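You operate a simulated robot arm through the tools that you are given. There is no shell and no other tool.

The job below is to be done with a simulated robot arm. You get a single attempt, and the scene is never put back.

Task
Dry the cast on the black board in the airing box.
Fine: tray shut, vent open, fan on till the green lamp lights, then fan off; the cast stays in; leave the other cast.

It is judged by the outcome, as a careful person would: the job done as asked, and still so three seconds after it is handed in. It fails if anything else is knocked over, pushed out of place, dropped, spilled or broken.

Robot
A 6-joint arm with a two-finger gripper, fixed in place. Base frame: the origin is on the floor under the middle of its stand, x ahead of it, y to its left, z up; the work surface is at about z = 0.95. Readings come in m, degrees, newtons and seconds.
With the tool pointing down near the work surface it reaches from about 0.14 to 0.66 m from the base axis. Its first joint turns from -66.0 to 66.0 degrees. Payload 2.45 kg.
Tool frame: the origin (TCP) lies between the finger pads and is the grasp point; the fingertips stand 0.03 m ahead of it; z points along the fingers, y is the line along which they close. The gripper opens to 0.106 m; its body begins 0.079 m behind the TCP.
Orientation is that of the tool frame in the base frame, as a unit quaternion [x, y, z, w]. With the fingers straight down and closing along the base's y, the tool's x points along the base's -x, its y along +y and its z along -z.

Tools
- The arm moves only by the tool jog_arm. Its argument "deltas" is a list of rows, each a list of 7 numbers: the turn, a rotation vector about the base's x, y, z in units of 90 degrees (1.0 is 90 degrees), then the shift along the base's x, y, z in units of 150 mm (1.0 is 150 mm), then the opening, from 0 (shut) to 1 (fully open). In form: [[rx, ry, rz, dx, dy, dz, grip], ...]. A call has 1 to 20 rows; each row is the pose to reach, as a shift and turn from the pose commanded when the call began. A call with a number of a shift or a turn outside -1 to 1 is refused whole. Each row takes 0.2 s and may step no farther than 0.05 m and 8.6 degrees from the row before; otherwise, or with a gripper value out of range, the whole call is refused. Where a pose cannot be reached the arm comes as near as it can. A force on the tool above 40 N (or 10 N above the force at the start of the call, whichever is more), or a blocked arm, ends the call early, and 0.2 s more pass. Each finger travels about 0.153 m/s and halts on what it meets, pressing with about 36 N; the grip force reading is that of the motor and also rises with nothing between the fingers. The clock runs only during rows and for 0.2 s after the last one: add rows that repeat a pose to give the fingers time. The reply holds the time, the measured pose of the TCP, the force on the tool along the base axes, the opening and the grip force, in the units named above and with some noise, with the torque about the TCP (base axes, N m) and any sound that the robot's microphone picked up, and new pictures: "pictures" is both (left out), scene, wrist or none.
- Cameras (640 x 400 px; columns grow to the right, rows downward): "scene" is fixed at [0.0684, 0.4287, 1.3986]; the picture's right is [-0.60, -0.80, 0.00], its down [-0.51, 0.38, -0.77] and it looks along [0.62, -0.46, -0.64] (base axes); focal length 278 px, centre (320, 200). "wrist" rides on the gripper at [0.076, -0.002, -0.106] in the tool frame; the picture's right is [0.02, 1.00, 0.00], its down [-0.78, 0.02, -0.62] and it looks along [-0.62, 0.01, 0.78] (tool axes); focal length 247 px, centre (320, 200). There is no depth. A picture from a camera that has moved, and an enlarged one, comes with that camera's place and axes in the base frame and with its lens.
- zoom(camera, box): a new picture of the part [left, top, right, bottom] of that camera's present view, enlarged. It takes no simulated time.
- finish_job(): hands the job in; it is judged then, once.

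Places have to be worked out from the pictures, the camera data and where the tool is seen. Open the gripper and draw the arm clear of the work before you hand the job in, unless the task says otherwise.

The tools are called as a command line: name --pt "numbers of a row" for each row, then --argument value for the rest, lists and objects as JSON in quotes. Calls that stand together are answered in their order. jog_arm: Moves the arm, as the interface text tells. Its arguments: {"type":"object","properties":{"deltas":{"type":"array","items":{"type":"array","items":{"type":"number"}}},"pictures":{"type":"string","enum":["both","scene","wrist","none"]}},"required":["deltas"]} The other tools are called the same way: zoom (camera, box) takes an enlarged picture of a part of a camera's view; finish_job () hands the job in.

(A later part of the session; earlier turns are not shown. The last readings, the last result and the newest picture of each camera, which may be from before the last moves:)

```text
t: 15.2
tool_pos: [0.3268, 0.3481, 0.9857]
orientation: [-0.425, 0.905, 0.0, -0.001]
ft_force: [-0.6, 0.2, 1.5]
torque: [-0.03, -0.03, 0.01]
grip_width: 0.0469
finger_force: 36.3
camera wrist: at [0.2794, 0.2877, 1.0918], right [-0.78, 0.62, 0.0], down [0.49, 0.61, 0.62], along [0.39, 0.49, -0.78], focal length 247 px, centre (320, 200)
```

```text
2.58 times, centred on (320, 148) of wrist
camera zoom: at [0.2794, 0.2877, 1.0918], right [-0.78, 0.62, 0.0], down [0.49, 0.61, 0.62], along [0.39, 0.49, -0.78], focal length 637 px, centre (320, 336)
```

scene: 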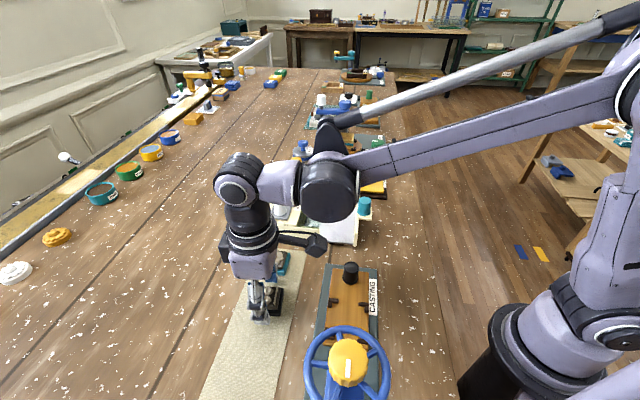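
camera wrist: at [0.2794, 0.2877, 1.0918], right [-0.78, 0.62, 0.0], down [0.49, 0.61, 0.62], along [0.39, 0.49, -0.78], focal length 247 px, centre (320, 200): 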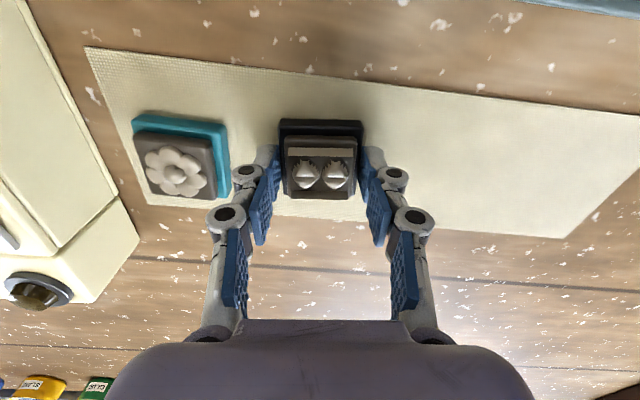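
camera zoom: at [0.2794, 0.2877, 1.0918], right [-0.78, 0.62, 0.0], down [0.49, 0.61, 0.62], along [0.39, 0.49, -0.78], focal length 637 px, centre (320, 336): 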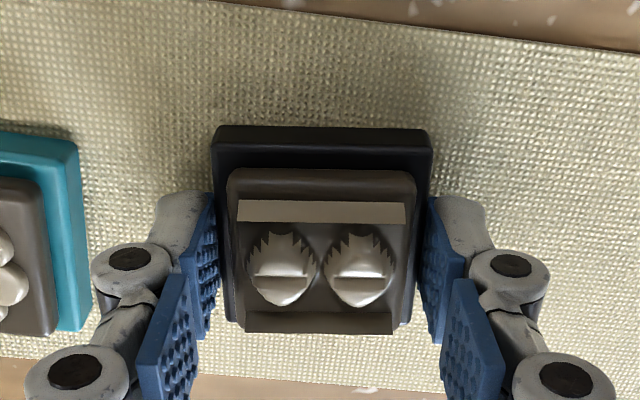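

Gripped at 46.9 mm. I'll lift slowly and check that the cast rides level on its board.

jog_arm --pt "0 0 0 0 0 0.04 0.38" --pt "0 0 0 0 0 0.1 0.38" --pt "0 0 0 0 0 0.2 0.38" --pt "0 0 0 0 0 0.32 0.38" --pt "0 0 0 0 0 0.45 0.38" --pt "0 0 0 0 0 0.6 0.38" --pt "0 0 0 0 0 0.75 0.38" --pt "0 0 0 0 0 0.87 0.38" --pictures "both"

zoom --camera "wrist" --box '[220, 70, 420, 225]'

zoom --camera "scene" --box '[205, 190, 325, 290]'

```text
t: 17.0
tool_pos: [0.3276, 0.347, 1.1165]
orientation: [-0.425, 0.905, 0.001, -0.001]
ft_force: [0.2, 0.0, -1.4]
torque: [0.02, 0.02, -0.03]
grip_width: 0.0468
finger_force: 36.0
camera wrist: at [0.2806, 0.2868, 1.2221], right [-0.78, 0.62, 0.0], down [0.49, 0.61, 0.62], along [0.39, 0.49, -0.78], focal length 247 px, centre (320, 200)
```

scene: 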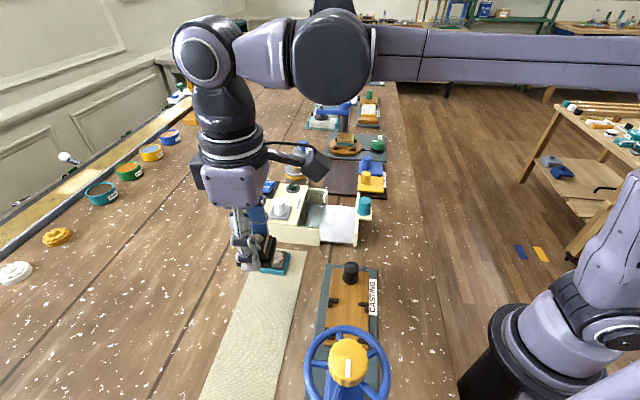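
wrist: 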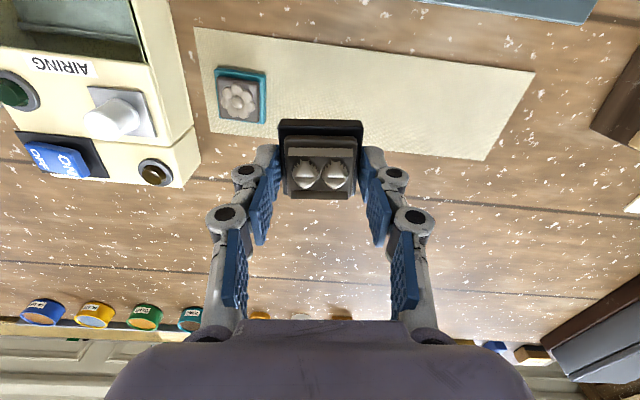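

```text
2.58 times, centred on (320, 148) of wrist
camera zoom: at [0.2806, 0.2868, 1.2221], right [-0.78, 0.62, 0.0], down [0.49, 0.61, 0.62], along [0.39, 0.49, -0.78], focal length 637 px, centre (320, 336)
```

zoom: 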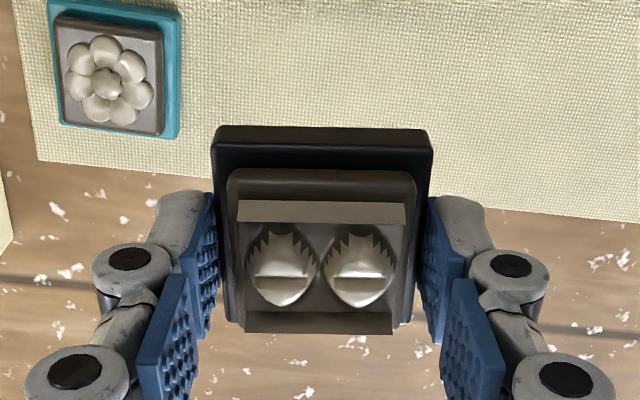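

```text
4.00 times, centred on (265, 240) of scene
camera zoom: at [0.0684, 0.4287, 1.3986], right [-0.6, -0.8, 0.0], down [-0.51, 0.38, -0.77], along [0.62, -0.46, -0.64], focal length 1112 px, centre (540, 40)
```

zoom: 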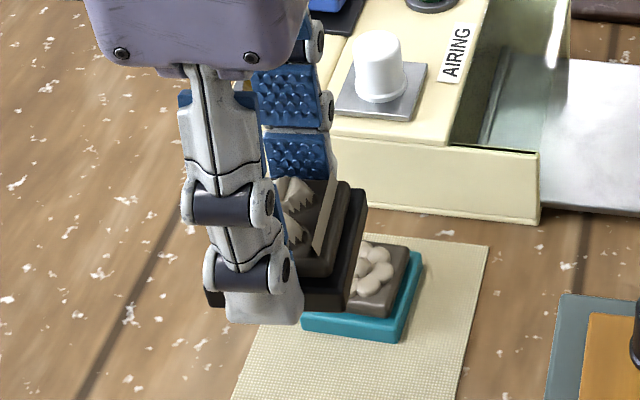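

The cast is held level and firmly; the teal one is undisturbed. I'll carry it at this height towards the tray, turning back square to the box.

jog_arm --pt "0 0 -0.006 0.033 -0.1 0 0.38" --pt "0 0 -0.02 0.098 -0.3 0 0.38" --pt "0 0 -0.033 0.164 -0.5 0 0.38" --pt "0 0 -0.047 0.23 -0.7 0 0.38" --pt "0 0 -0.055 0.295 -0.9 0 0.38" --pt "0 0 -0.059 0.327 -1.0 0 0.38" --pictures "both"

```text
t: 18.4
tool_pos: [0.3757, 0.1977, 1.1151]
orientation: [-0.382, 0.924, 0.001, 0.0]
ft_force: [0.6, -0.6, -1.2]
torque: [0.02, 0.0, -0.02]
grip_width: 0.0469
finger_force: 36.2
camera wrist: at [0.3227, 0.1422, 1.2214], right [-0.72, 0.69, 0.0], down [0.54, 0.56, 0.62], along [0.43, 0.45, -0.78], focal length 247 px, centre (320, 200)
```

scene: 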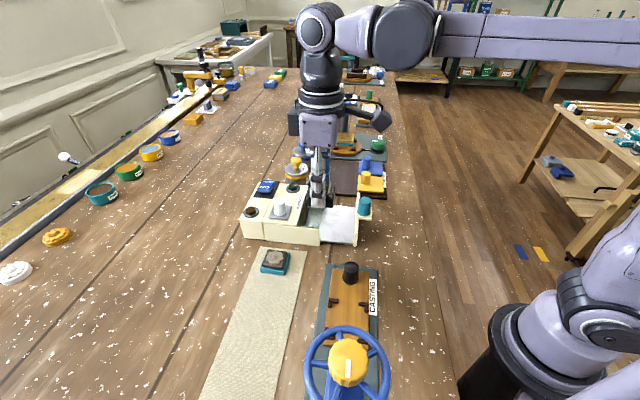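
wrist: 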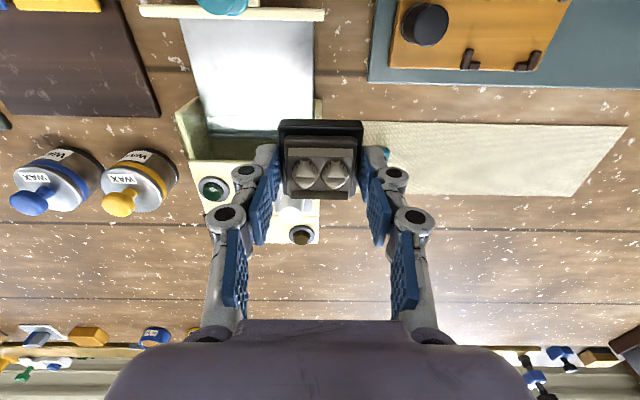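

Let me measure the tray again from here before the final placement.

zoom --camera "wrist" --box '[130, 0, 340, 130]'

zoom --camera "scene" --box '[295, 180, 385, 250]'

```text
3.05 times, centred on (235, 65) of wrist
camera zoom: at [0.3227, 0.1422, 1.2214], right [-0.72, 0.69, 0.0], down [0.54, 0.56, 0.62], along [0.43, 0.45, -0.78], focal length 753 px, centre (579, 611)
```

zoom: 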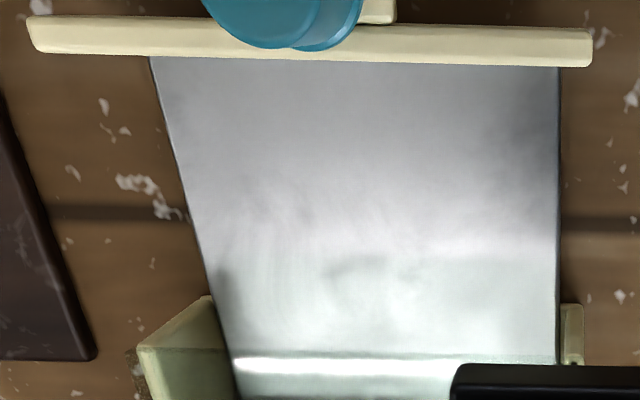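

```text
5.71 times, centred on (340, 215) of scene
camera zoom: at [0.0684, 0.4287, 1.3986], right [-0.6, -0.8, 0.0], down [-0.51, 0.38, -0.77], along [0.62, -0.46, -0.64], focal length 1589 px, centre (206, 114)
```

zoom: 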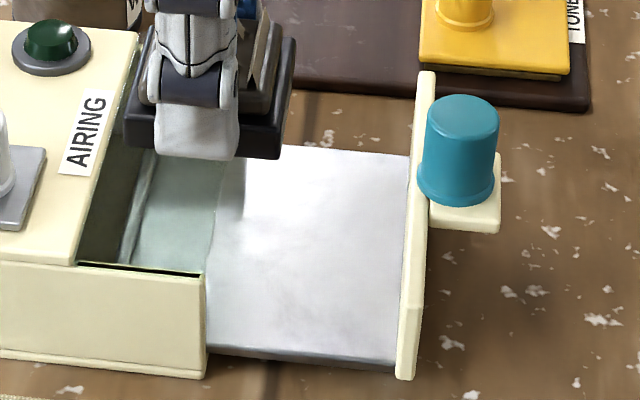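

The tray centre works out again at (0.399, 0.129). I'll move over it and lower to just above the tray floor, then check.

jog_arm --pt "0 0 0 0.04 -0.11 0 0.38" --pt "0 0 0 0.11 -0.29 0 0.38" --pt "0 0 0 0.155 -0.42 0 0.38" --pt "0 0 0 0.165 -0.449 -0.05 0.38" --pt "0 0 0 0.165 -0.449 -0.2 0.38" --pt "0 0 0 0.165 -0.449 -0.4 0.38" --pt "0 0 0 0.165 -0.449 -0.52 0.38" --pictures "both"

zoom --camera "scene" --box '[285, 170, 385, 250]'

zoom --camera "wrist" --box '[200, 50, 440, 225]'

```text
t: 20.0
tool_pos: [0.4002, 0.1286, 1.038]
orientation: [-0.383, 0.924, 0.001, -0.001]
ft_force: [0.0, -0.1, -0.6]
torque: [-0.01, -0.01, 0.04]
grip_width: 0.0466
finger_force: 36.5
camera wrist: at [0.3474, 0.0745, 1.1443], right [-0.72, 0.69, 0.0], down [0.54, 0.56, 0.62], along [0.43, 0.45, -0.78], focal length 247 px, centre (320, 200)
```

scene: 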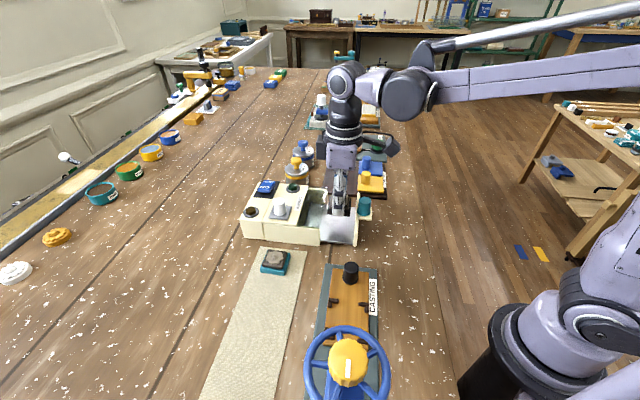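
wrist: 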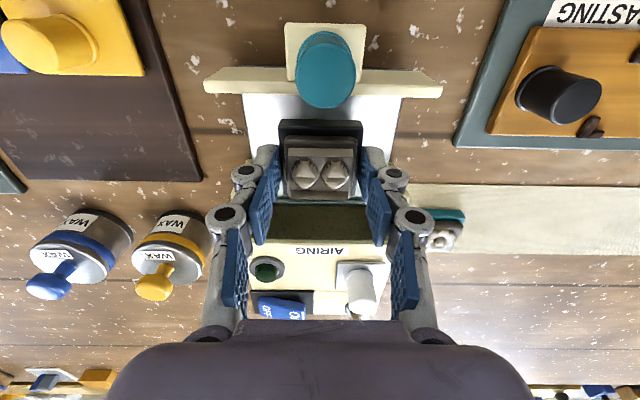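

```text
5.00 times, centred on (335, 210) of scene
camera zoom: at [0.0684, 0.4287, 1.3986], right [-0.6, -0.8, 0.0], down [-0.51, 0.38, -0.77], along [0.62, -0.46, -0.64], focal length 1390 px, centre (245, 150)
```

zoom: 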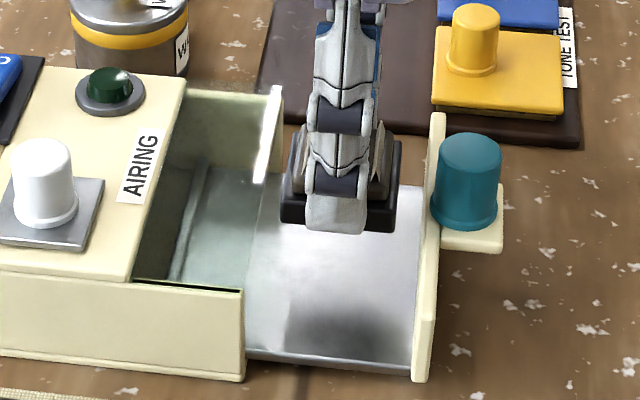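

```text
2.29 times, centred on (320, 138) of wrist
camera zoom: at [0.3474, 0.0745, 1.1443], right [-0.72, 0.69, 0.0], down [0.54, 0.56, 0.62], along [0.43, 0.45, -0.78], focal length 564 px, centre (320, 343)
```

zoom: 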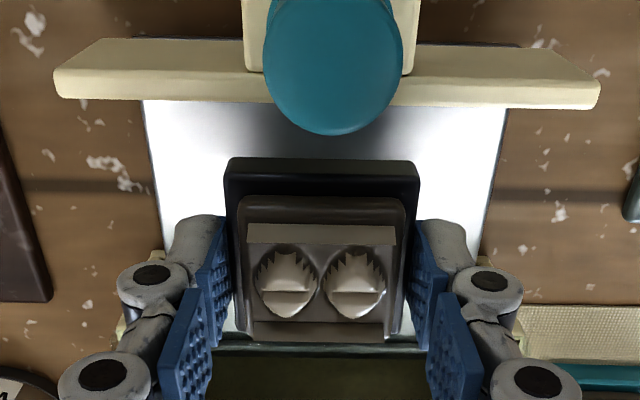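

The board is centred over the tray with ~11-12 mm clear front and back. I'll lower most of the way, then feel for the tray floor.

jog_arm --pt "0 0 0 0 0 -0.1 0.38" --pt "0 0 0 0 0 -0.18 0.38" --pt "0 0 0 0 0 -0.24 0.38" --pt "0 0 0 0 0 -0.26 0.38" --pictures "scene"

zoom --camera "scene" --box '[295, 185, 375, 250]'

```text
t: 21.0
tool_pos: [0.3999, 0.1286, 0.9988]
orientation: [-0.383, 0.924, 0.001, 0.0]
ft_force: [0.1, 0.0, -1.0]
torque: [0.04, -0.01, 0.0]
grip_width: 0.0469
finger_force: 35.9
```

scene: 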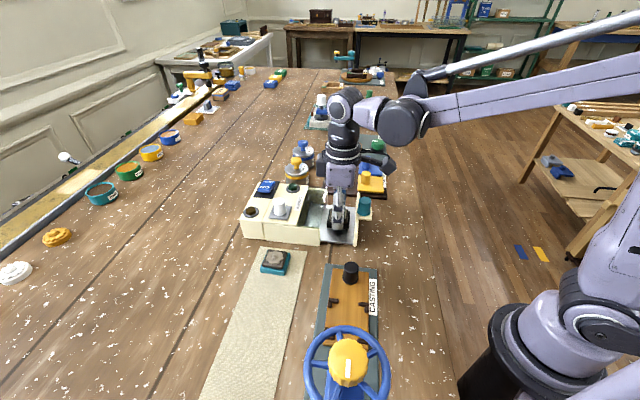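

```text
6.15 times, centred on (335, 218) of scene
camera zoom: at [0.0684, 0.4287, 1.3986], right [-0.6, -0.8, 0.0], down [-0.51, 0.38, -0.77], along [0.62, -0.46, -0.64], focal length 1711 px, centre (228, 92)
```

zoom: 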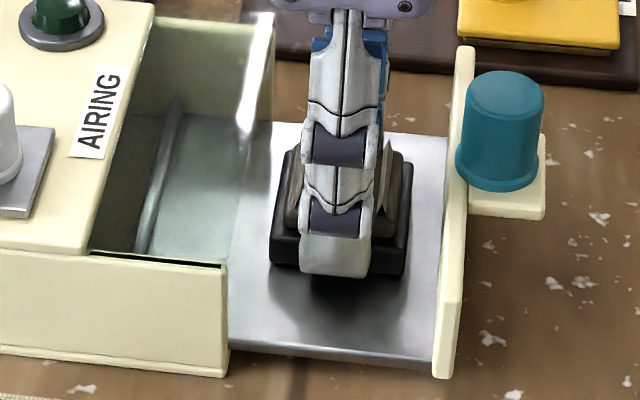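

Still no contact; the board is a few mm above the tray. I'll go down in ~1.5 mm steps and watch the vertical force.

jog_arm --pt "0 0 0 0 0 -0.01 0.38" --pt "0 0 0 0 0 -0.02 0.38" --pt "0 0 0 0 0 -0.03 0.38" --pictures "none"

```text
t: 21.8
tool_pos: [0.3994, 0.1293, 0.9955]
orientation: [-0.383, 0.924, 0.001, 0.001]
ft_force: [1.5, -0.7, 29.8]
torque: [-0.03, -0.04, -0.04]
grip_width: 0.0469
finger_force: 35.9
```

Contact with the tray floor at TCP z≈0.996 (30 N). I'll ease up ~1.5 mm to unload, then open the fingers just enough.

jog_arm --pt "0 0 0 0 0 0.01 0.38" --pt "0 0 0 0 0 0.01 0.38" --pictures "none"

```text
t: 22.4
tool_pos: [0.4004, 0.1284, 0.9968]
orientation: [-0.383, 0.924, 0.001, -0.001]
ft_force: [0.5, -0.3, -0.1]
torque: [-0.02, 0.0, 0.0]
grip_width: 0.0469
finger_force: 36.3
```

Force is near zero with the board essentially resting on the tray. I'll release and lift straight up.

jog_arm --pt "0 0 0 0 0 -0.003 0.45" --pt "0 0 0 0 0 -0.003 0.55" --pt "0 0 0 0 0 -0.003 0.62" --pt "0 0 0 0 0 0.05 0.62" --pt "0 0 0 0 0 0.2 0.62" --pt "0 0 0 0 0 0.45 0.62" --pt "0 0 0 0 0 0.75 0.62" --pt "0 0 0 0 0 0.95 0.62" --pictures "both"

zoom --camera "scene" --box '[285, 180, 385, 250]'

zoom --camera "wrist" --box '[220, 70, 420, 250]'

```text
t: 24.2
tool_pos: [0.3985, 0.1285, 1.1392]
orientation: [-0.383, 0.924, 0.001, -0.001]
ft_force: [-0.3, 0.6, 0.2]
torque: [0.0, 0.01, 0.01]
grip_width: 0.0656
finger_force: 0.1
camera wrist: at [0.3462, 0.0728, 1.2448], right [-0.72, 0.69, 0.0], down [0.54, 0.56, 0.62], along [0.43, 0.45, -0.78], focal length 247 px, centre (320, 200)
```

scene: 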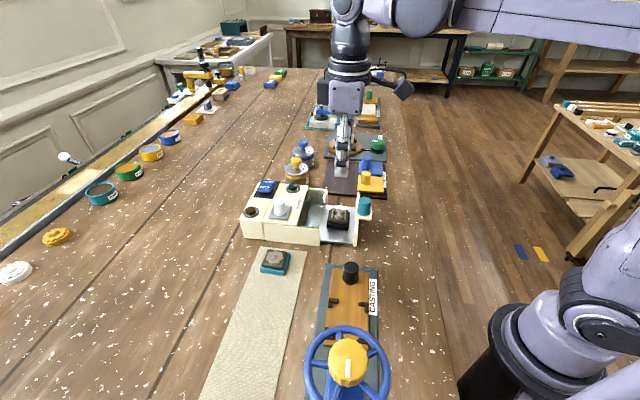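
wrist: 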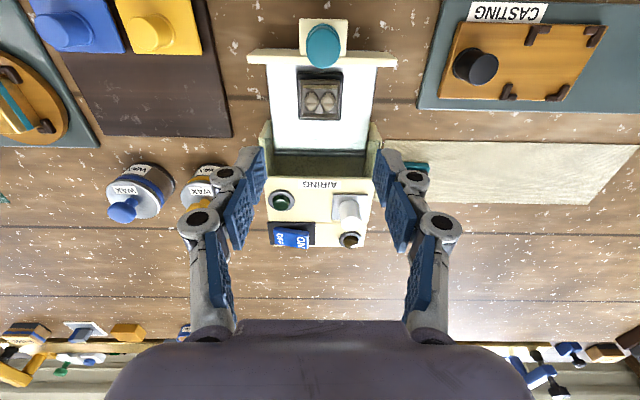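

```text
5.71 times, centred on (335, 215) of scene
camera zoom: at [0.0684, 0.4287, 1.3986], right [-0.6, -0.8, 0.0], down [-0.51, 0.38, -0.77], along [0.62, -0.46, -0.64], focal length 1589 px, centre (234, 114)
```

zoom: 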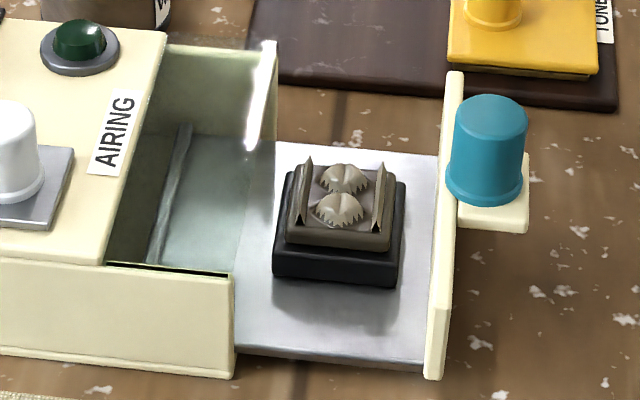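

```text
2.22 times, centred on (320, 160) of wrist
camera zoom: at [0.3462, 0.0728, 1.2448], right [-0.72, 0.69, 0.0], down [0.54, 0.56, 0.62], along [0.43, 0.45, -0.78], focal length 549 px, centre (320, 289)
```

zoom: 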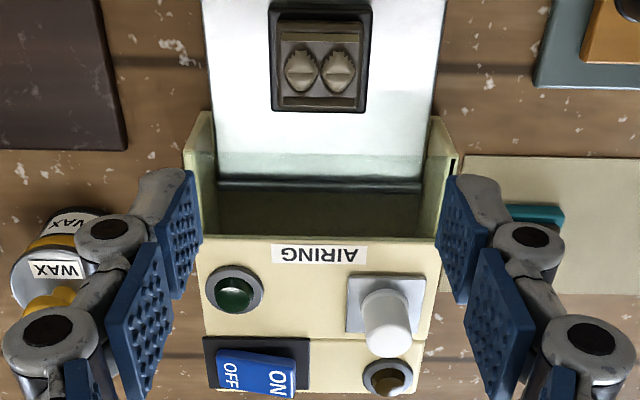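

The cast sits square in the tray. Now I'll go back to the teal knob at about (0.3615, 0.0935) and lower around it.

jog_arm --pt "0 0 0 -0.12 -0.115 0 0.6" --pt "0 0 0 -0.246 -0.232 0 0.6" --pt "0 0 0 -0.246 -0.232 -0.2 0.6" --pt "0 0 0 -0.246 -0.232 -0.4 0.6" --pt "0 0 0 -0.246 -0.232 -0.4 0.6" --pictures "wrist"

zoom --camera "wrist" --box '[220, 80, 420, 250]'

```text
t: 25.4
tool_pos: [0.3633, 0.0948, 1.0782]
orientation: [-0.383, 0.924, 0.001, -0.001]
ft_force: [-0.2, 0.3, -1.3]
torque: [0.01, -0.04, 0.01]
grip_width: 0.0634
finger_force: 0.0
camera wrist: at [0.3105, 0.0407, 1.1847], right [-0.72, 0.69, 0.0], down [0.54, 0.56, 0.62], along [0.43, 0.45, -0.78], focal length 247 px, centre (320, 200)
```

wrist: 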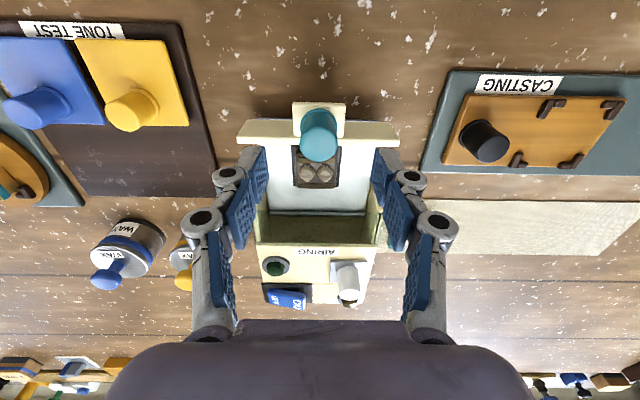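

```text
2.35 times, centred on (320, 165) of wrist
camera zoom: at [0.3105, 0.0407, 1.1847], right [-0.72, 0.69, 0.0], down [0.54, 0.56, 0.62], along [0.43, 0.45, -0.78], focal length 581 px, centre (320, 282)
```

zoom: 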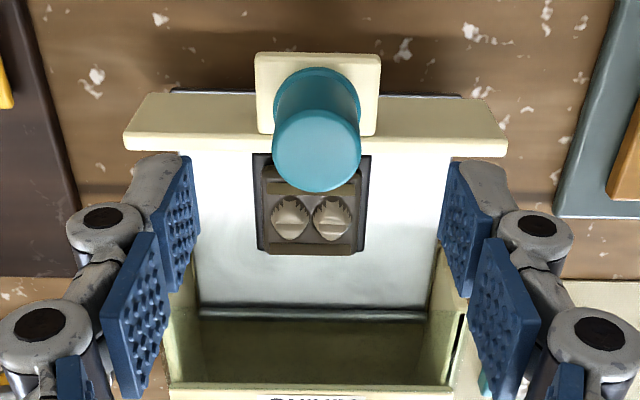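

The knob is ~4 mm nearer than the TCP; I'll correct slightly, lower to z≈1.036 and grip it.

jog_arm --pt "0 0 0 -0.011 -0.022 -0.1 0.6" --pt "0 0 0 -0.011 -0.022 -0.2 0.6" --pt "0 0 0 -0.011 -0.022 -0.28 0.6" --pt "0 0 0 -0.011 -0.022 -0.28 0.35" --pt "0 0 0 -0.011 -0.022 -0.28 0.15" --pt "0 0 0 -0.011 -0.022 -0.28 0.15" --pt "0 0 0 -0.011 -0.022 -0.28 0.15" --pictures "both"

```text
t: 27.0
tool_pos: [0.3619, 0.0934, 1.0359]
orientation: [-0.383, 0.924, 0.001, 0.0]
ft_force: [-4.4, 4.3, 1.0]
torque: [0.1, 0.19, 0.04]
grip_width: 0.025
finger_force: 44.8
camera wrist: at [0.3093, 0.0378, 1.1425], right [-0.72, 0.69, 0.0], down [0.54, 0.56, 0.62], along [0.43, 0.45, -0.78], focal length 247 px, centre (320, 200)
```

scene: 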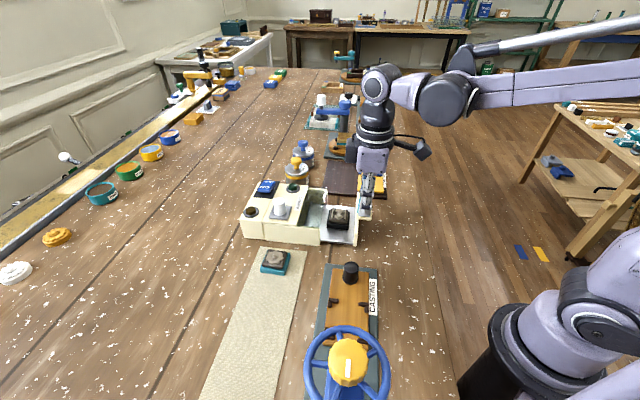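
wrist: 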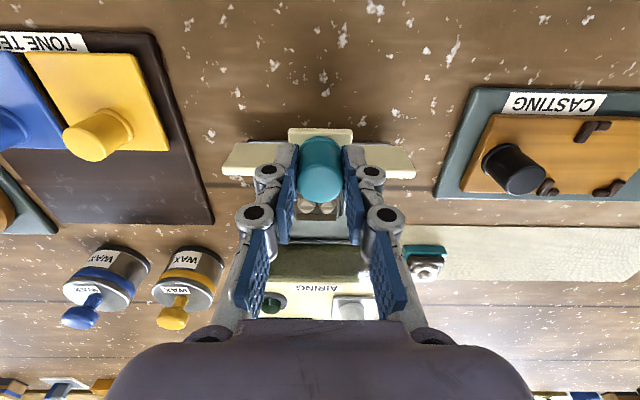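

Knob gripped. I'll push the tray in slowly along (+0.71,+0.71) so the cast doesn't slide.

jog_arm --pt "0 0 0 0.012 0.012 0 0.15" --pt "0 0 0 0.026 0.026 0 0.15" --pt "0 0 0 0.04 0.04 0 0.15" --pt "0 0 0 0.055 0.055 0 0.15" --pt "0 0 0 0.07 0.07 0 0.15" --pt "0 0 0 0.085 0.085 0 0.15" --pt "0 0 0 0.1 0.1 0 0.15" --pt "0 0 0 0.115 0.115 0 0.15" --pt "0 0 0 0.13 0.13 0 0.15" --pt "0 0 0 0.145 0.145 0 0.15" --pt "0 0 0 0.16 0.16 0 0.15" --pictures "both"

zoom --camera "scene" --box '[285, 180, 385, 250]'

```text
t: 29.4
tool_pos: [0.3859, 0.116, 1.0354]
orientation: [-0.383, 0.924, 0.002, 0.0]
ft_force: [-11.9, 11.1, -29.2]
torque: [0.28, 0.31, -0.04]
grip_width: 0.025
finger_force: 44.4
camera wrist: at [0.3328, 0.0613, 1.1425], right [-0.72, 0.69, 0.0], down [0.54, 0.56, 0.62], along [0.43, 0.45, -0.78], focal length 247 px, centre (320, 200)
```

scene: 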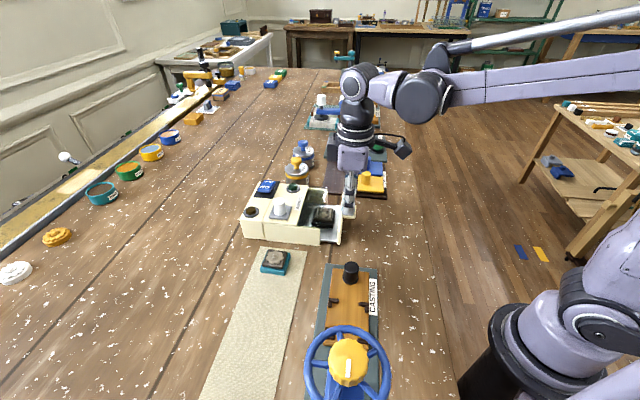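
wrist: 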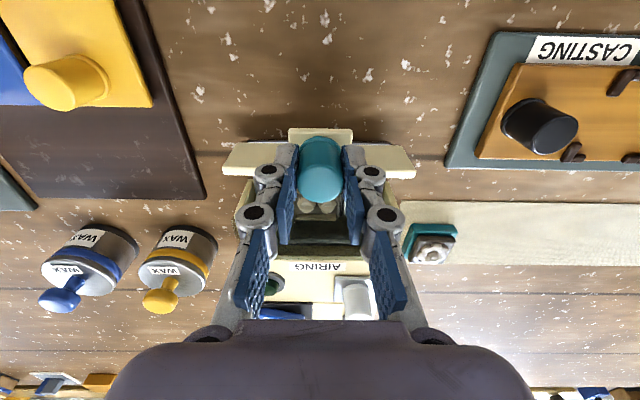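

```text
5.71 times, centred on (335, 215) of scene
camera zoom: at [0.0684, 0.4291, 1.3985], right [-0.6, -0.8, 0.0], down [-0.51, 0.38, -0.77], along [0.62, -0.46, -0.64], focal length 1589 px, centre (234, 114)
```

zoom: 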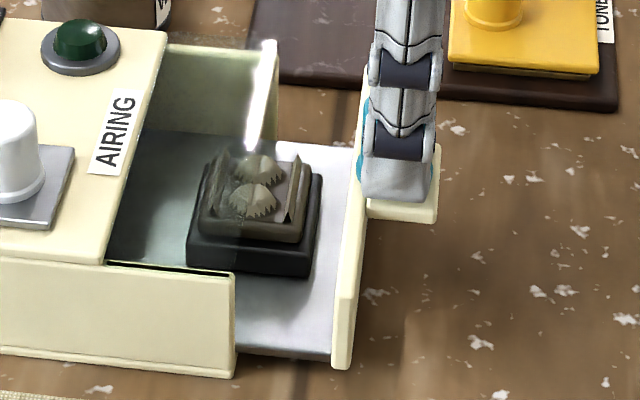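

The cast is riding in steadily under the glass. There's ~16 N sideways and -29 N vertical strain in the grip, so I'll ease the tool slightly that way and continue slowly.

jog_arm --pt "0 0 0 -0.006 0.006 -0.005 0.15" --pt "0 0 0 0.004 0.016 -0.005 0.15" --pictures "none"

```text
t: 30.0
tool_pos: [0.3871, 0.1179, 1.036]
orientation: [-0.383, 0.924, 0.001, 0.0]
ft_force: [-8.2, 7.2, -9.4]
torque: [0.41, 0.07, -0.03]
grip_width: 0.0251
finger_force: 45.2
```

Strain has dropped. Continuing the slow push with a touch more sideways easing.

jog_arm --pt "0 0 0 0.008 0.016 0 0.15" --pt "0 0 0 0.022 0.03 0 0.15" --pt "0 0 0 0.036 0.044 0 0.15" --pt "0 0 0 0.05 0.058 0 0.15" --pt "0 0 0 0.064 0.072 0 0.15" --pt "0 0 0 0.078 0.086 0 0.15" --pt "0 0 0 0.092 0.1 0 0.15" --pt "0 0 0 0.106 0.114 0 0.15" --pt "0 0 0 0.118 0.126 0 0.15" --pictures "both"

zoom --camera "scene" --box '[285, 180, 385, 250]'

```text
t: 32.0
tool_pos: [0.4058, 0.1361, 1.0359]
orientation: [-0.382, 0.924, -0.001, 0.001]
ft_force: [7.6, -9.0, 18.0]
torque: [-0.3, -0.16, -0.07]
grip_width: 0.0251
finger_force: 45.7
camera wrist: at [0.3518, 0.0813, 1.1425], right [-0.72, 0.69, 0.0], down [0.54, 0.57, 0.62], along [0.43, 0.45, -0.78], focal length 247 px, centre (320, 200)
```

scene: 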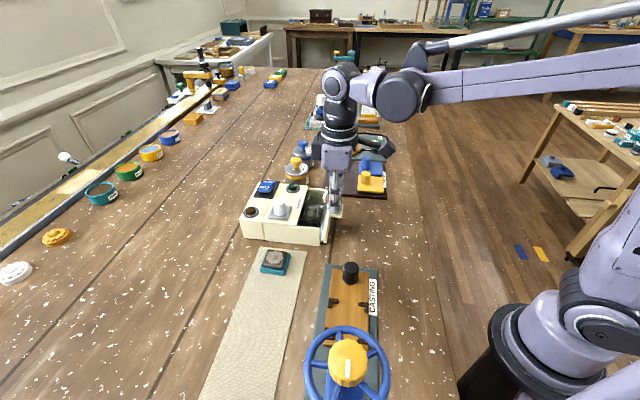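
wrist: 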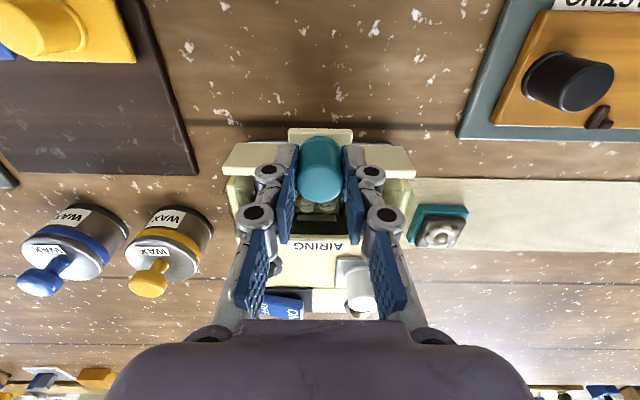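

```text
5.71 times, centred on (335, 215) of scene
camera zoom: at [0.0684, 0.4284, 1.3987], right [-0.6, -0.8, 0.0], down [-0.51, 0.38, -0.77], along [0.62, -0.46, -0.64], focal length 1589 px, centre (234, 114)
```

zoom: 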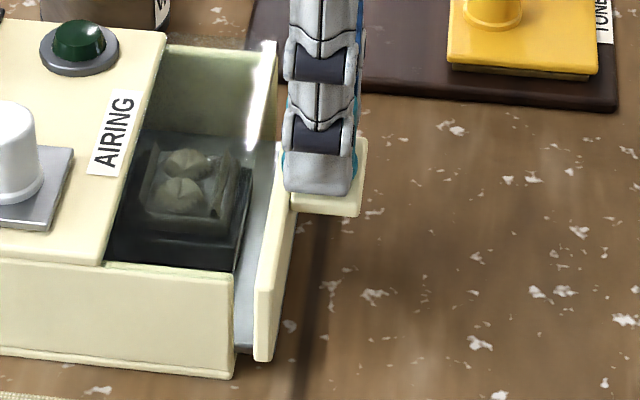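

About 7 mm to go. I'll ease the sideways strain and push in ~1.3 mm steps.

jog_arm --pt "0 0 0 0.01 0.002 0.002 0.15" --pt "0 0 0 0.016 0.008 0.002 0.15" --pt "0 0 0 0.022 0.014 0.002 0.15" --pt "0 0 0 0.028 0.02 0.002 0.15" --pt "0 0 0 0.034 0.026 0.002 0.15" --pictures "none"

```text
t: 33.2
tool_pos: [0.4095, 0.1407, 1.0365]
orientation: [-0.382, 0.924, 0.001, -0.001]
ft_force: [7.5, -8.5, 4.2]
torque: [-0.08, -0.34, 0.03]
grip_width: 0.025
finger_force: 45.0
```

zoom --camera "scene" --box '[295, 185, 345, 250]'

zoom --camera "wrist" --box '[210, 110, 430, 260]'

```text
6.15 times, centred on (320, 218) of scene
camera zoom: at [0.0685, 0.4284, 1.3987], right [-0.6, -0.8, 0.0], down [-0.51, 0.38, -0.77], along [0.62, -0.46, -0.64], focal length 1711 px, centre (320, 92)
```

zoom: 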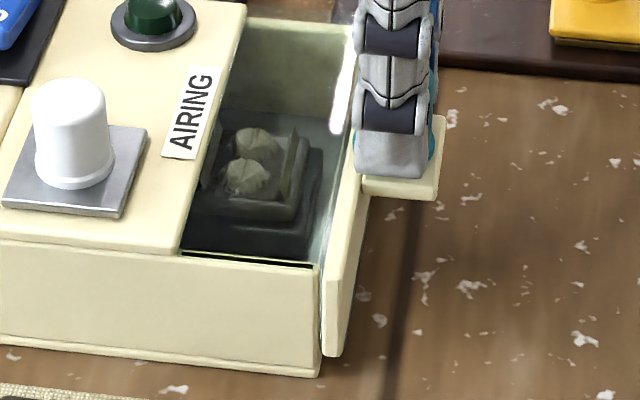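

```text
2.67 times, centred on (320, 185) of wrist
camera zoom: at [0.3567, 0.0856, 1.1425], right [-0.72, 0.69, 0.0], down [0.54, 0.56, 0.62], along [0.43, 0.45, -0.78], focal length 659 px, centre (320, 240)
```

zoom: 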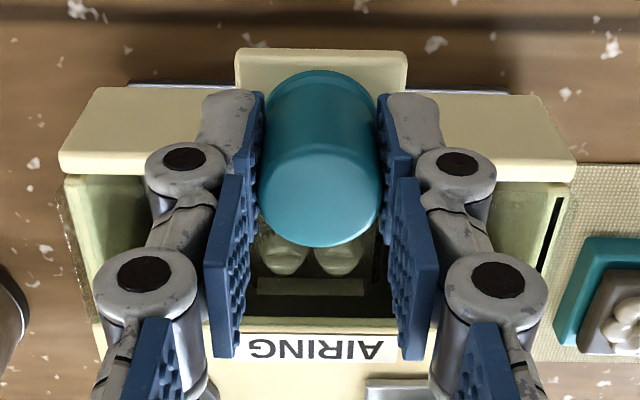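

It's back to about where it began, with a small gap still. I'll push on in sub-millimetre steps until it bottoms out.

jog_arm --pt "0 0 0 0.008 0.0 0 0.15" --pt "0 0 0 0.012 0.004 0 0.15" --pt "0 0 0 0.016 0.008 0 0.15" --pictures "none"

```text
t: 34.0
tool_pos: [0.4094, 0.1404, 1.0373]
orientation: [-0.384, 0.924, 0.001, -0.003]
ft_force: [-10.7, -14.5, 7.8]
torque: [0.12, -0.11, -0.03]
grip_width: 0.0251
finger_force: 44.7
```

Resistance of ~18 N along the push direction with no further motion, so the tray is against its stop. I'll press slightly more, then compare with the starting picture.

jog_arm --pt "0 0 0 0.004 0.004 0 0.15" --pt "0 0 0 0.008 0.008 0 0.15" --pictures "none"

zoom --camera "scene" --box '[295, 205, 340, 250]'

```text
t: 34.6
tool_pos: [0.4109, 0.142, 1.0371]
orientation: [-0.382, 0.924, 0.001, -0.005]
ft_force: [-22.9, -21.2, 7.5]
torque: [-0.03, 0.08, -0.02]
grip_width: 0.025
finger_force: 45.4
```

```text
8.89 times, centred on (318, 228) of scene
camera zoom: at [0.0676, 0.428, 1.3989], right [-0.6, -0.8, 0.0], down [-0.51, 0.38, -0.77], along [0.62, -0.46, -0.64], focal length 2471 px, centre (342, -44)
```

zoom: 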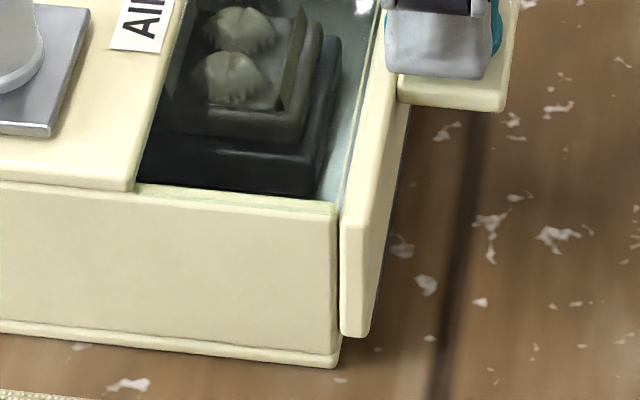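

The tray front is now flush against the housing. I'll release the knob and rise straight up.

jog_arm --pt "0 0 0 -0.003 -0.003 0 0.15" --pt "0 0 0 -0.003 -0.003 0 0.4" --pt "0 0 0 -0.003 -0.003 0 0.6" --pt "0 0 0 -0.003 -0.003 0.05 0.6" --pt "0 0 0 -0.003 -0.003 0.25 0.6" --pt "0 0 0 -0.003 -0.003 0.5 0.6" --pt "0 0 0 -0.003 -0.003 0.75 0.6" --pictures "both"

zoom --camera "scene" --box '[235, 170, 350, 250]'

zoom --camera "wrist" --box '[230, 100, 410, 290]'

zoom --camera "scene" --box '[238, 175, 308, 225]'

```text
t: 36.2
tool_pos: [0.4126, 0.1428, 1.1503]
orientation: [-0.382, 0.924, 0.001, 0.0]
ft_force: [-0.2, 0.2, 0.2]
torque: [-0.01, 0.0, 0.03]
grip_width: 0.0633
finger_force: 0.0
camera wrist: at [0.3594, 0.0882, 1.2556], right [-0.72, 0.69, 0.0], down [0.54, 0.56, 0.62], along [0.43, 0.45, -0.78], focal length 247 px, centre (320, 200)
```

scene: 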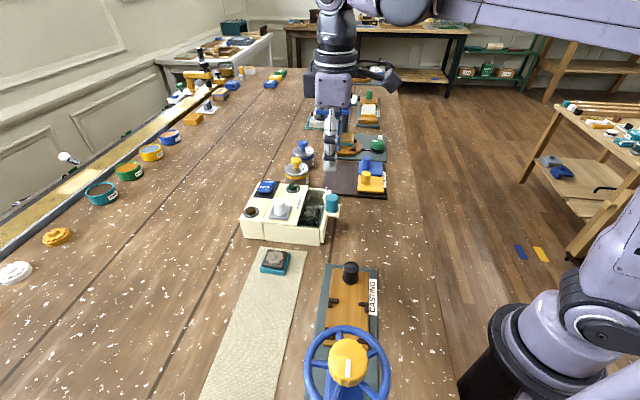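
wrist: 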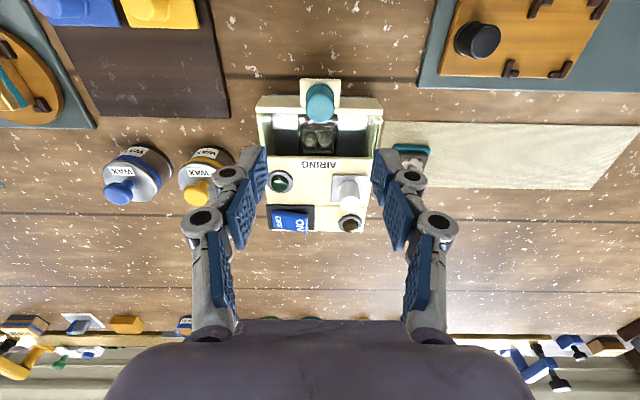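

```text
5.00 times, centred on (292, 210) of scene
camera zoom: at [0.0684, 0.4287, 1.3986], right [-0.6, -0.8, 0.0], down [-0.51, 0.38, -0.77], along [0.62, -0.46, -0.64], focal length 1390 px, centre (458, 150)
```

zoom: 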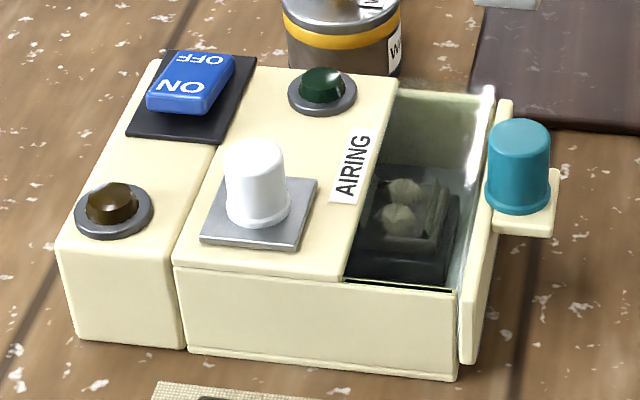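

```text
2.11 times, centred on (320, 195) of wrist
camera zoom: at [0.3594, 0.0882, 1.2556], right [-0.72, 0.69, 0.0], down [0.54, 0.56, 0.62], along [0.43, 0.45, -0.78], focal length 520 px, centre (320, 210)
```

zoom: 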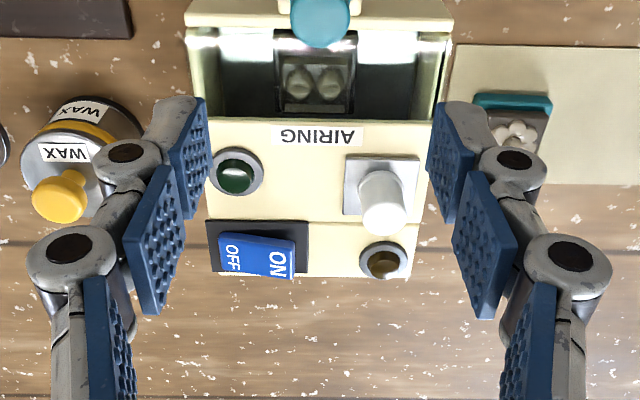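

```text
8.00 times, centred on (273, 200) of scene
camera zoom: at [0.0684, 0.4287, 1.3986], right [-0.6, -0.8, 0.0], down [-0.51, 0.38, -0.77], along [0.62, -0.46, -0.64], focal length 2224 px, centre (696, 200)
```

zoom: 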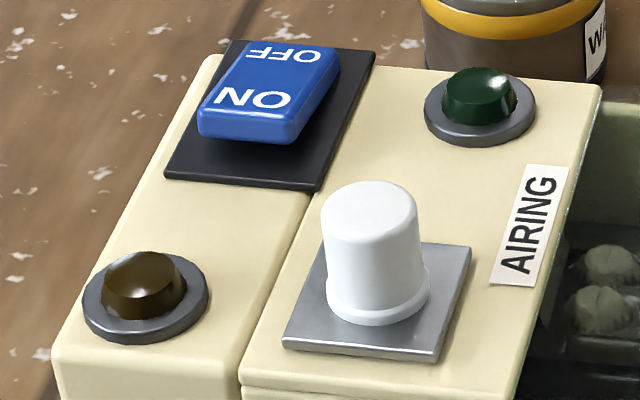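

Tray is shut with the cast inside. Next is the vent: the white knob on the silver plate, near (0.460, 0.241), looks like a slide with free space towards the green lamp. I'll go above it and check alignment.

jog_arm --pt "0 0 0 0.08 0.165 0 0.6" --pt "0 0 0 0.16 0.33 0 0.6" --pt "0 0 0 0.24 0.495 0 0.6" --pt "0 0 0 0.316 0.658 -0.1 0.6" --pt "0 0 0 0.316 0.658 -0.3 0.6" --pt "0 0 0 0.316 0.658 -0.3 0.6" --pictures "both"

zoom --camera "wrist" --box '[220, 60, 420, 240]'

zoom --camera "scene" --box '[235, 150, 345, 240]'

```text
t: 37.6
tool_pos: [0.4588, 0.2407, 1.1016]
orientation: [-0.383, 0.924, 0.001, 0.0]
ft_force: [0.0, -0.1, 0.1]
torque: [0.01, -0.02, 0.04]
grip_width: 0.0636
finger_force: 0.1
camera wrist: at [0.4063, 0.1854, 1.2079], right [-0.72, 0.69, 0.0], down [0.54, 0.56, 0.62], along [0.43, 0.45, -0.78], focal length 247 px, centre (320, 200)
```

scene: 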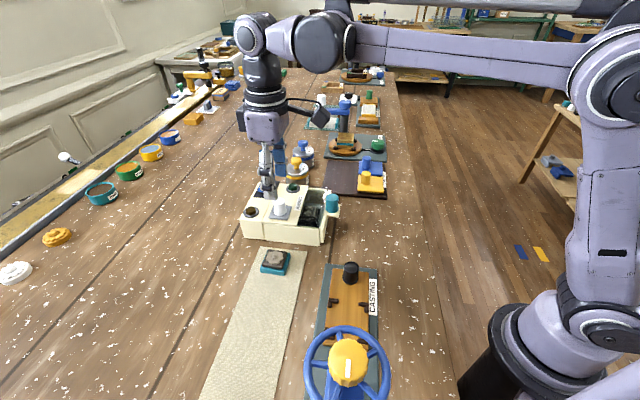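
wrist: 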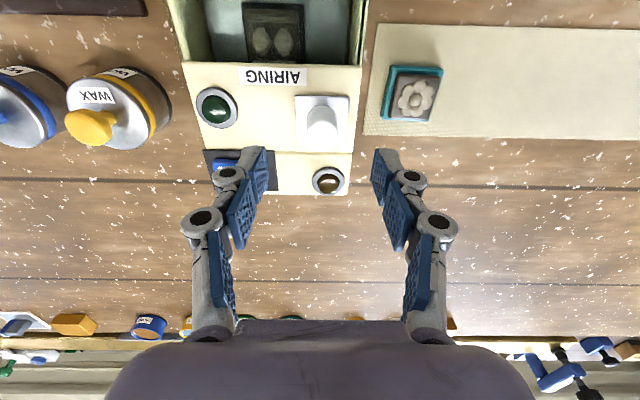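

```text
2.22 times, centred on (320, 150) of wrist
camera zoom: at [0.4063, 0.1854, 1.2079], right [-0.72, 0.69, 0.0], down [0.54, 0.56, 0.62], along [0.43, 0.45, -0.78], focal length 549 px, centre (320, 311)
```

zoom: 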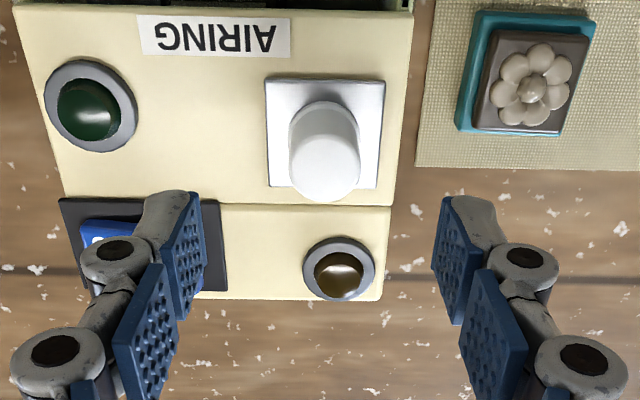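

```text
4.44 times, centred on (290, 195) of scene
camera zoom: at [0.0684, 0.4287, 1.3986], right [-0.6, -0.8, 0.0], down [-0.51, 0.38, -0.77], along [0.62, -0.46, -0.64], focal length 1236 px, centre (453, 222)
```

zoom: 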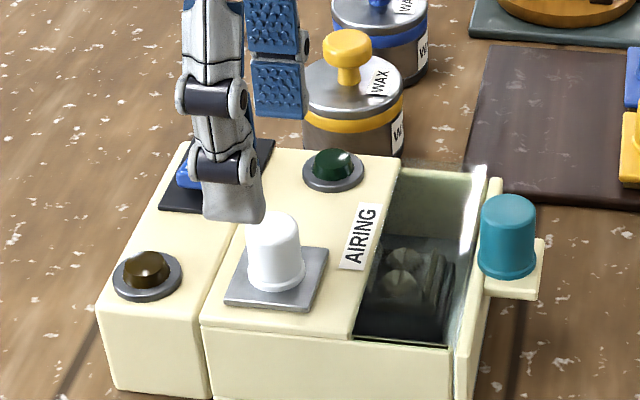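

The knob/plate is ~1 mm off the TCP. I'll correct, lower so the tips stay ~8 mm above the roof plate, and close on the white knob.

jog_arm --pt "0 0 0 -0.008 0.003 -0.12 0.6" --pt "0 0 0 -0.008 0.003 -0.24 0.6" --pt "0 0 0 -0.008 0.003 -0.36 0.6" --pt "0 0 0 -0.008 0.003 -0.36 0.4" --pt "0 0 0 -0.008 0.003 -0.36 0.15" --pt "0 0 0 -0.008 0.003 -0.36 0.15" --pt "0 0 0 -0.008 0.003 -0.36 0.15" --pictures "both"

zoom --camera "wrist" --box '[200, 80, 430, 260]'

zoom --camera "scene" --box '[235, 160, 345, 240]'

```text
t: 39.2
tool_pos: [0.4581, 0.2422, 1.0502]
orientation: [-0.382, 0.924, 0.001, -0.001]
ft_force: [0.0, 0.5, 0.2]
torque: [-0.02, 0.0, -0.05]
grip_width: 0.0229
finger_force: 45.2
camera wrist: at [0.4054, 0.1864, 1.1557], right [-0.72, 0.69, 0.0], down [0.54, 0.56, 0.62], along [0.43, 0.45, -0.78], focal length 247 px, centre (320, 200)
```

scene: 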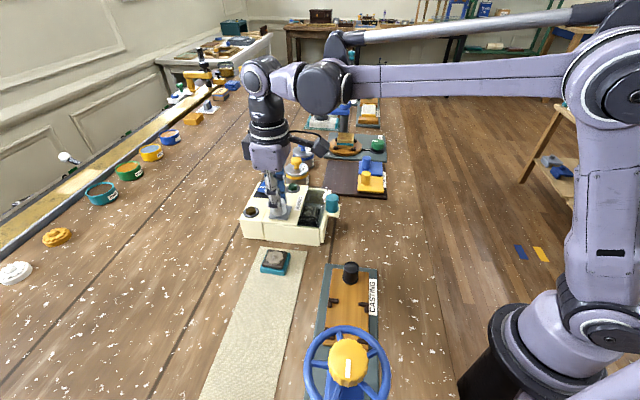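
wrist: 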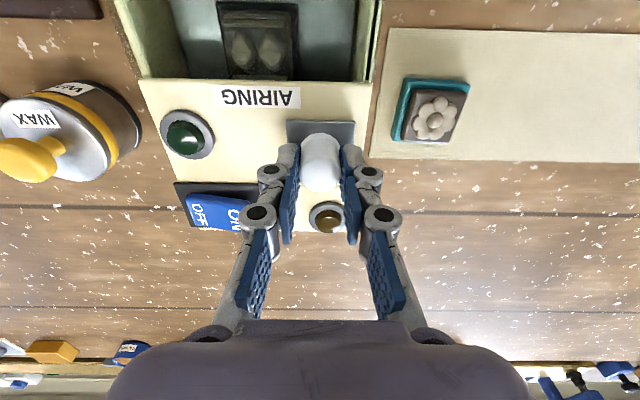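

```text
2.22 times, centred on (315, 170) of wrist
camera zoom: at [0.4054, 0.1864, 1.1557], right [-0.72, 0.69, 0.0], down [0.54, 0.56, 0.62], along [0.43, 0.45, -0.78], focal length 549 px, centre (331, 267)
```

zoom: 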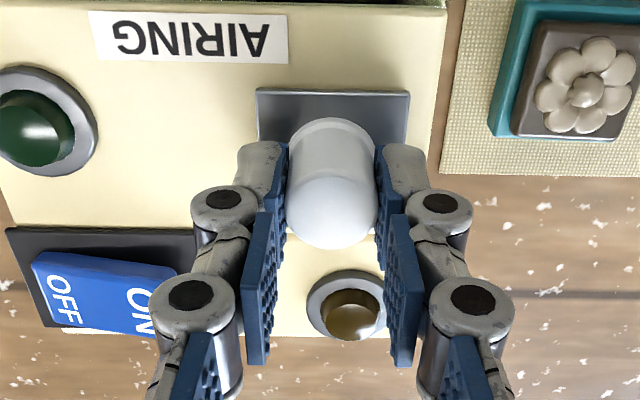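

```text
5.00 times, centred on (290, 200) of scene
camera zoom: at [0.0684, 0.4287, 1.3986], right [-0.6, -0.8, 0.0], down [-0.51, 0.38, -0.77], along [0.62, -0.46, -0.64], focal length 1390 px, centre (470, 200)
```

zoom: 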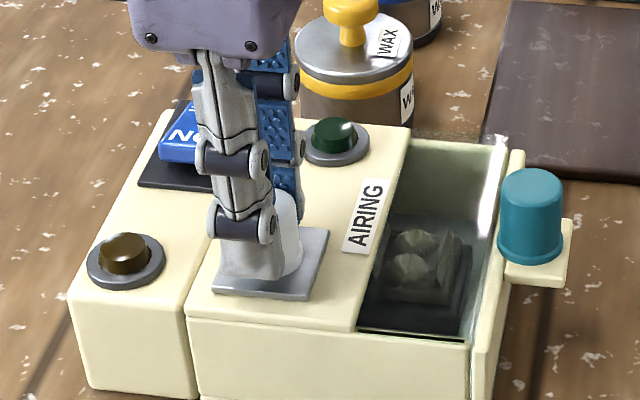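

Gripped the white knob with no strain. I'll nudge it a few mm towards the green lamp, (+0.71,-0.71), and feel whether the plate slides.

jog_arm --pt "0 0 0 0.005 -0.005 0 0.15" --pt "0 0 0 0.01 -0.01 0 0.15" --pt "0 0 0 0.014 -0.014 0 0.15" --pictures "none"

zoom --camera "scene" --box '[235, 160, 345, 240]'

```text
t: 40.0
tool_pos: [0.4597, 0.2408, 1.0498]
orientation: [-0.383, 0.924, 0.001, -0.001]
ft_force: [-4.2, -2.8, -4.6]
torque: [0.28, -0.17, 0.04]
grip_width: 0.0228
finger_force: 44.6
```

```text
5.00 times, centred on (290, 200) of scene
camera zoom: at [0.0683, 0.4286, 1.3987], right [-0.6, -0.8, 0.0], down [-0.51, 0.38, -0.77], along [0.62, -0.46, -0.64], focal length 1390 px, centre (470, 200)
```

zoom: 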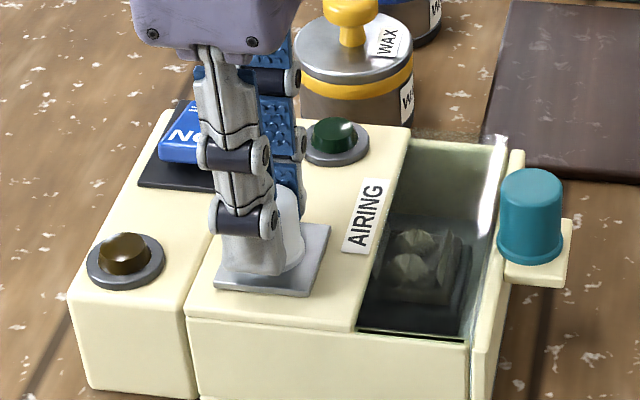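

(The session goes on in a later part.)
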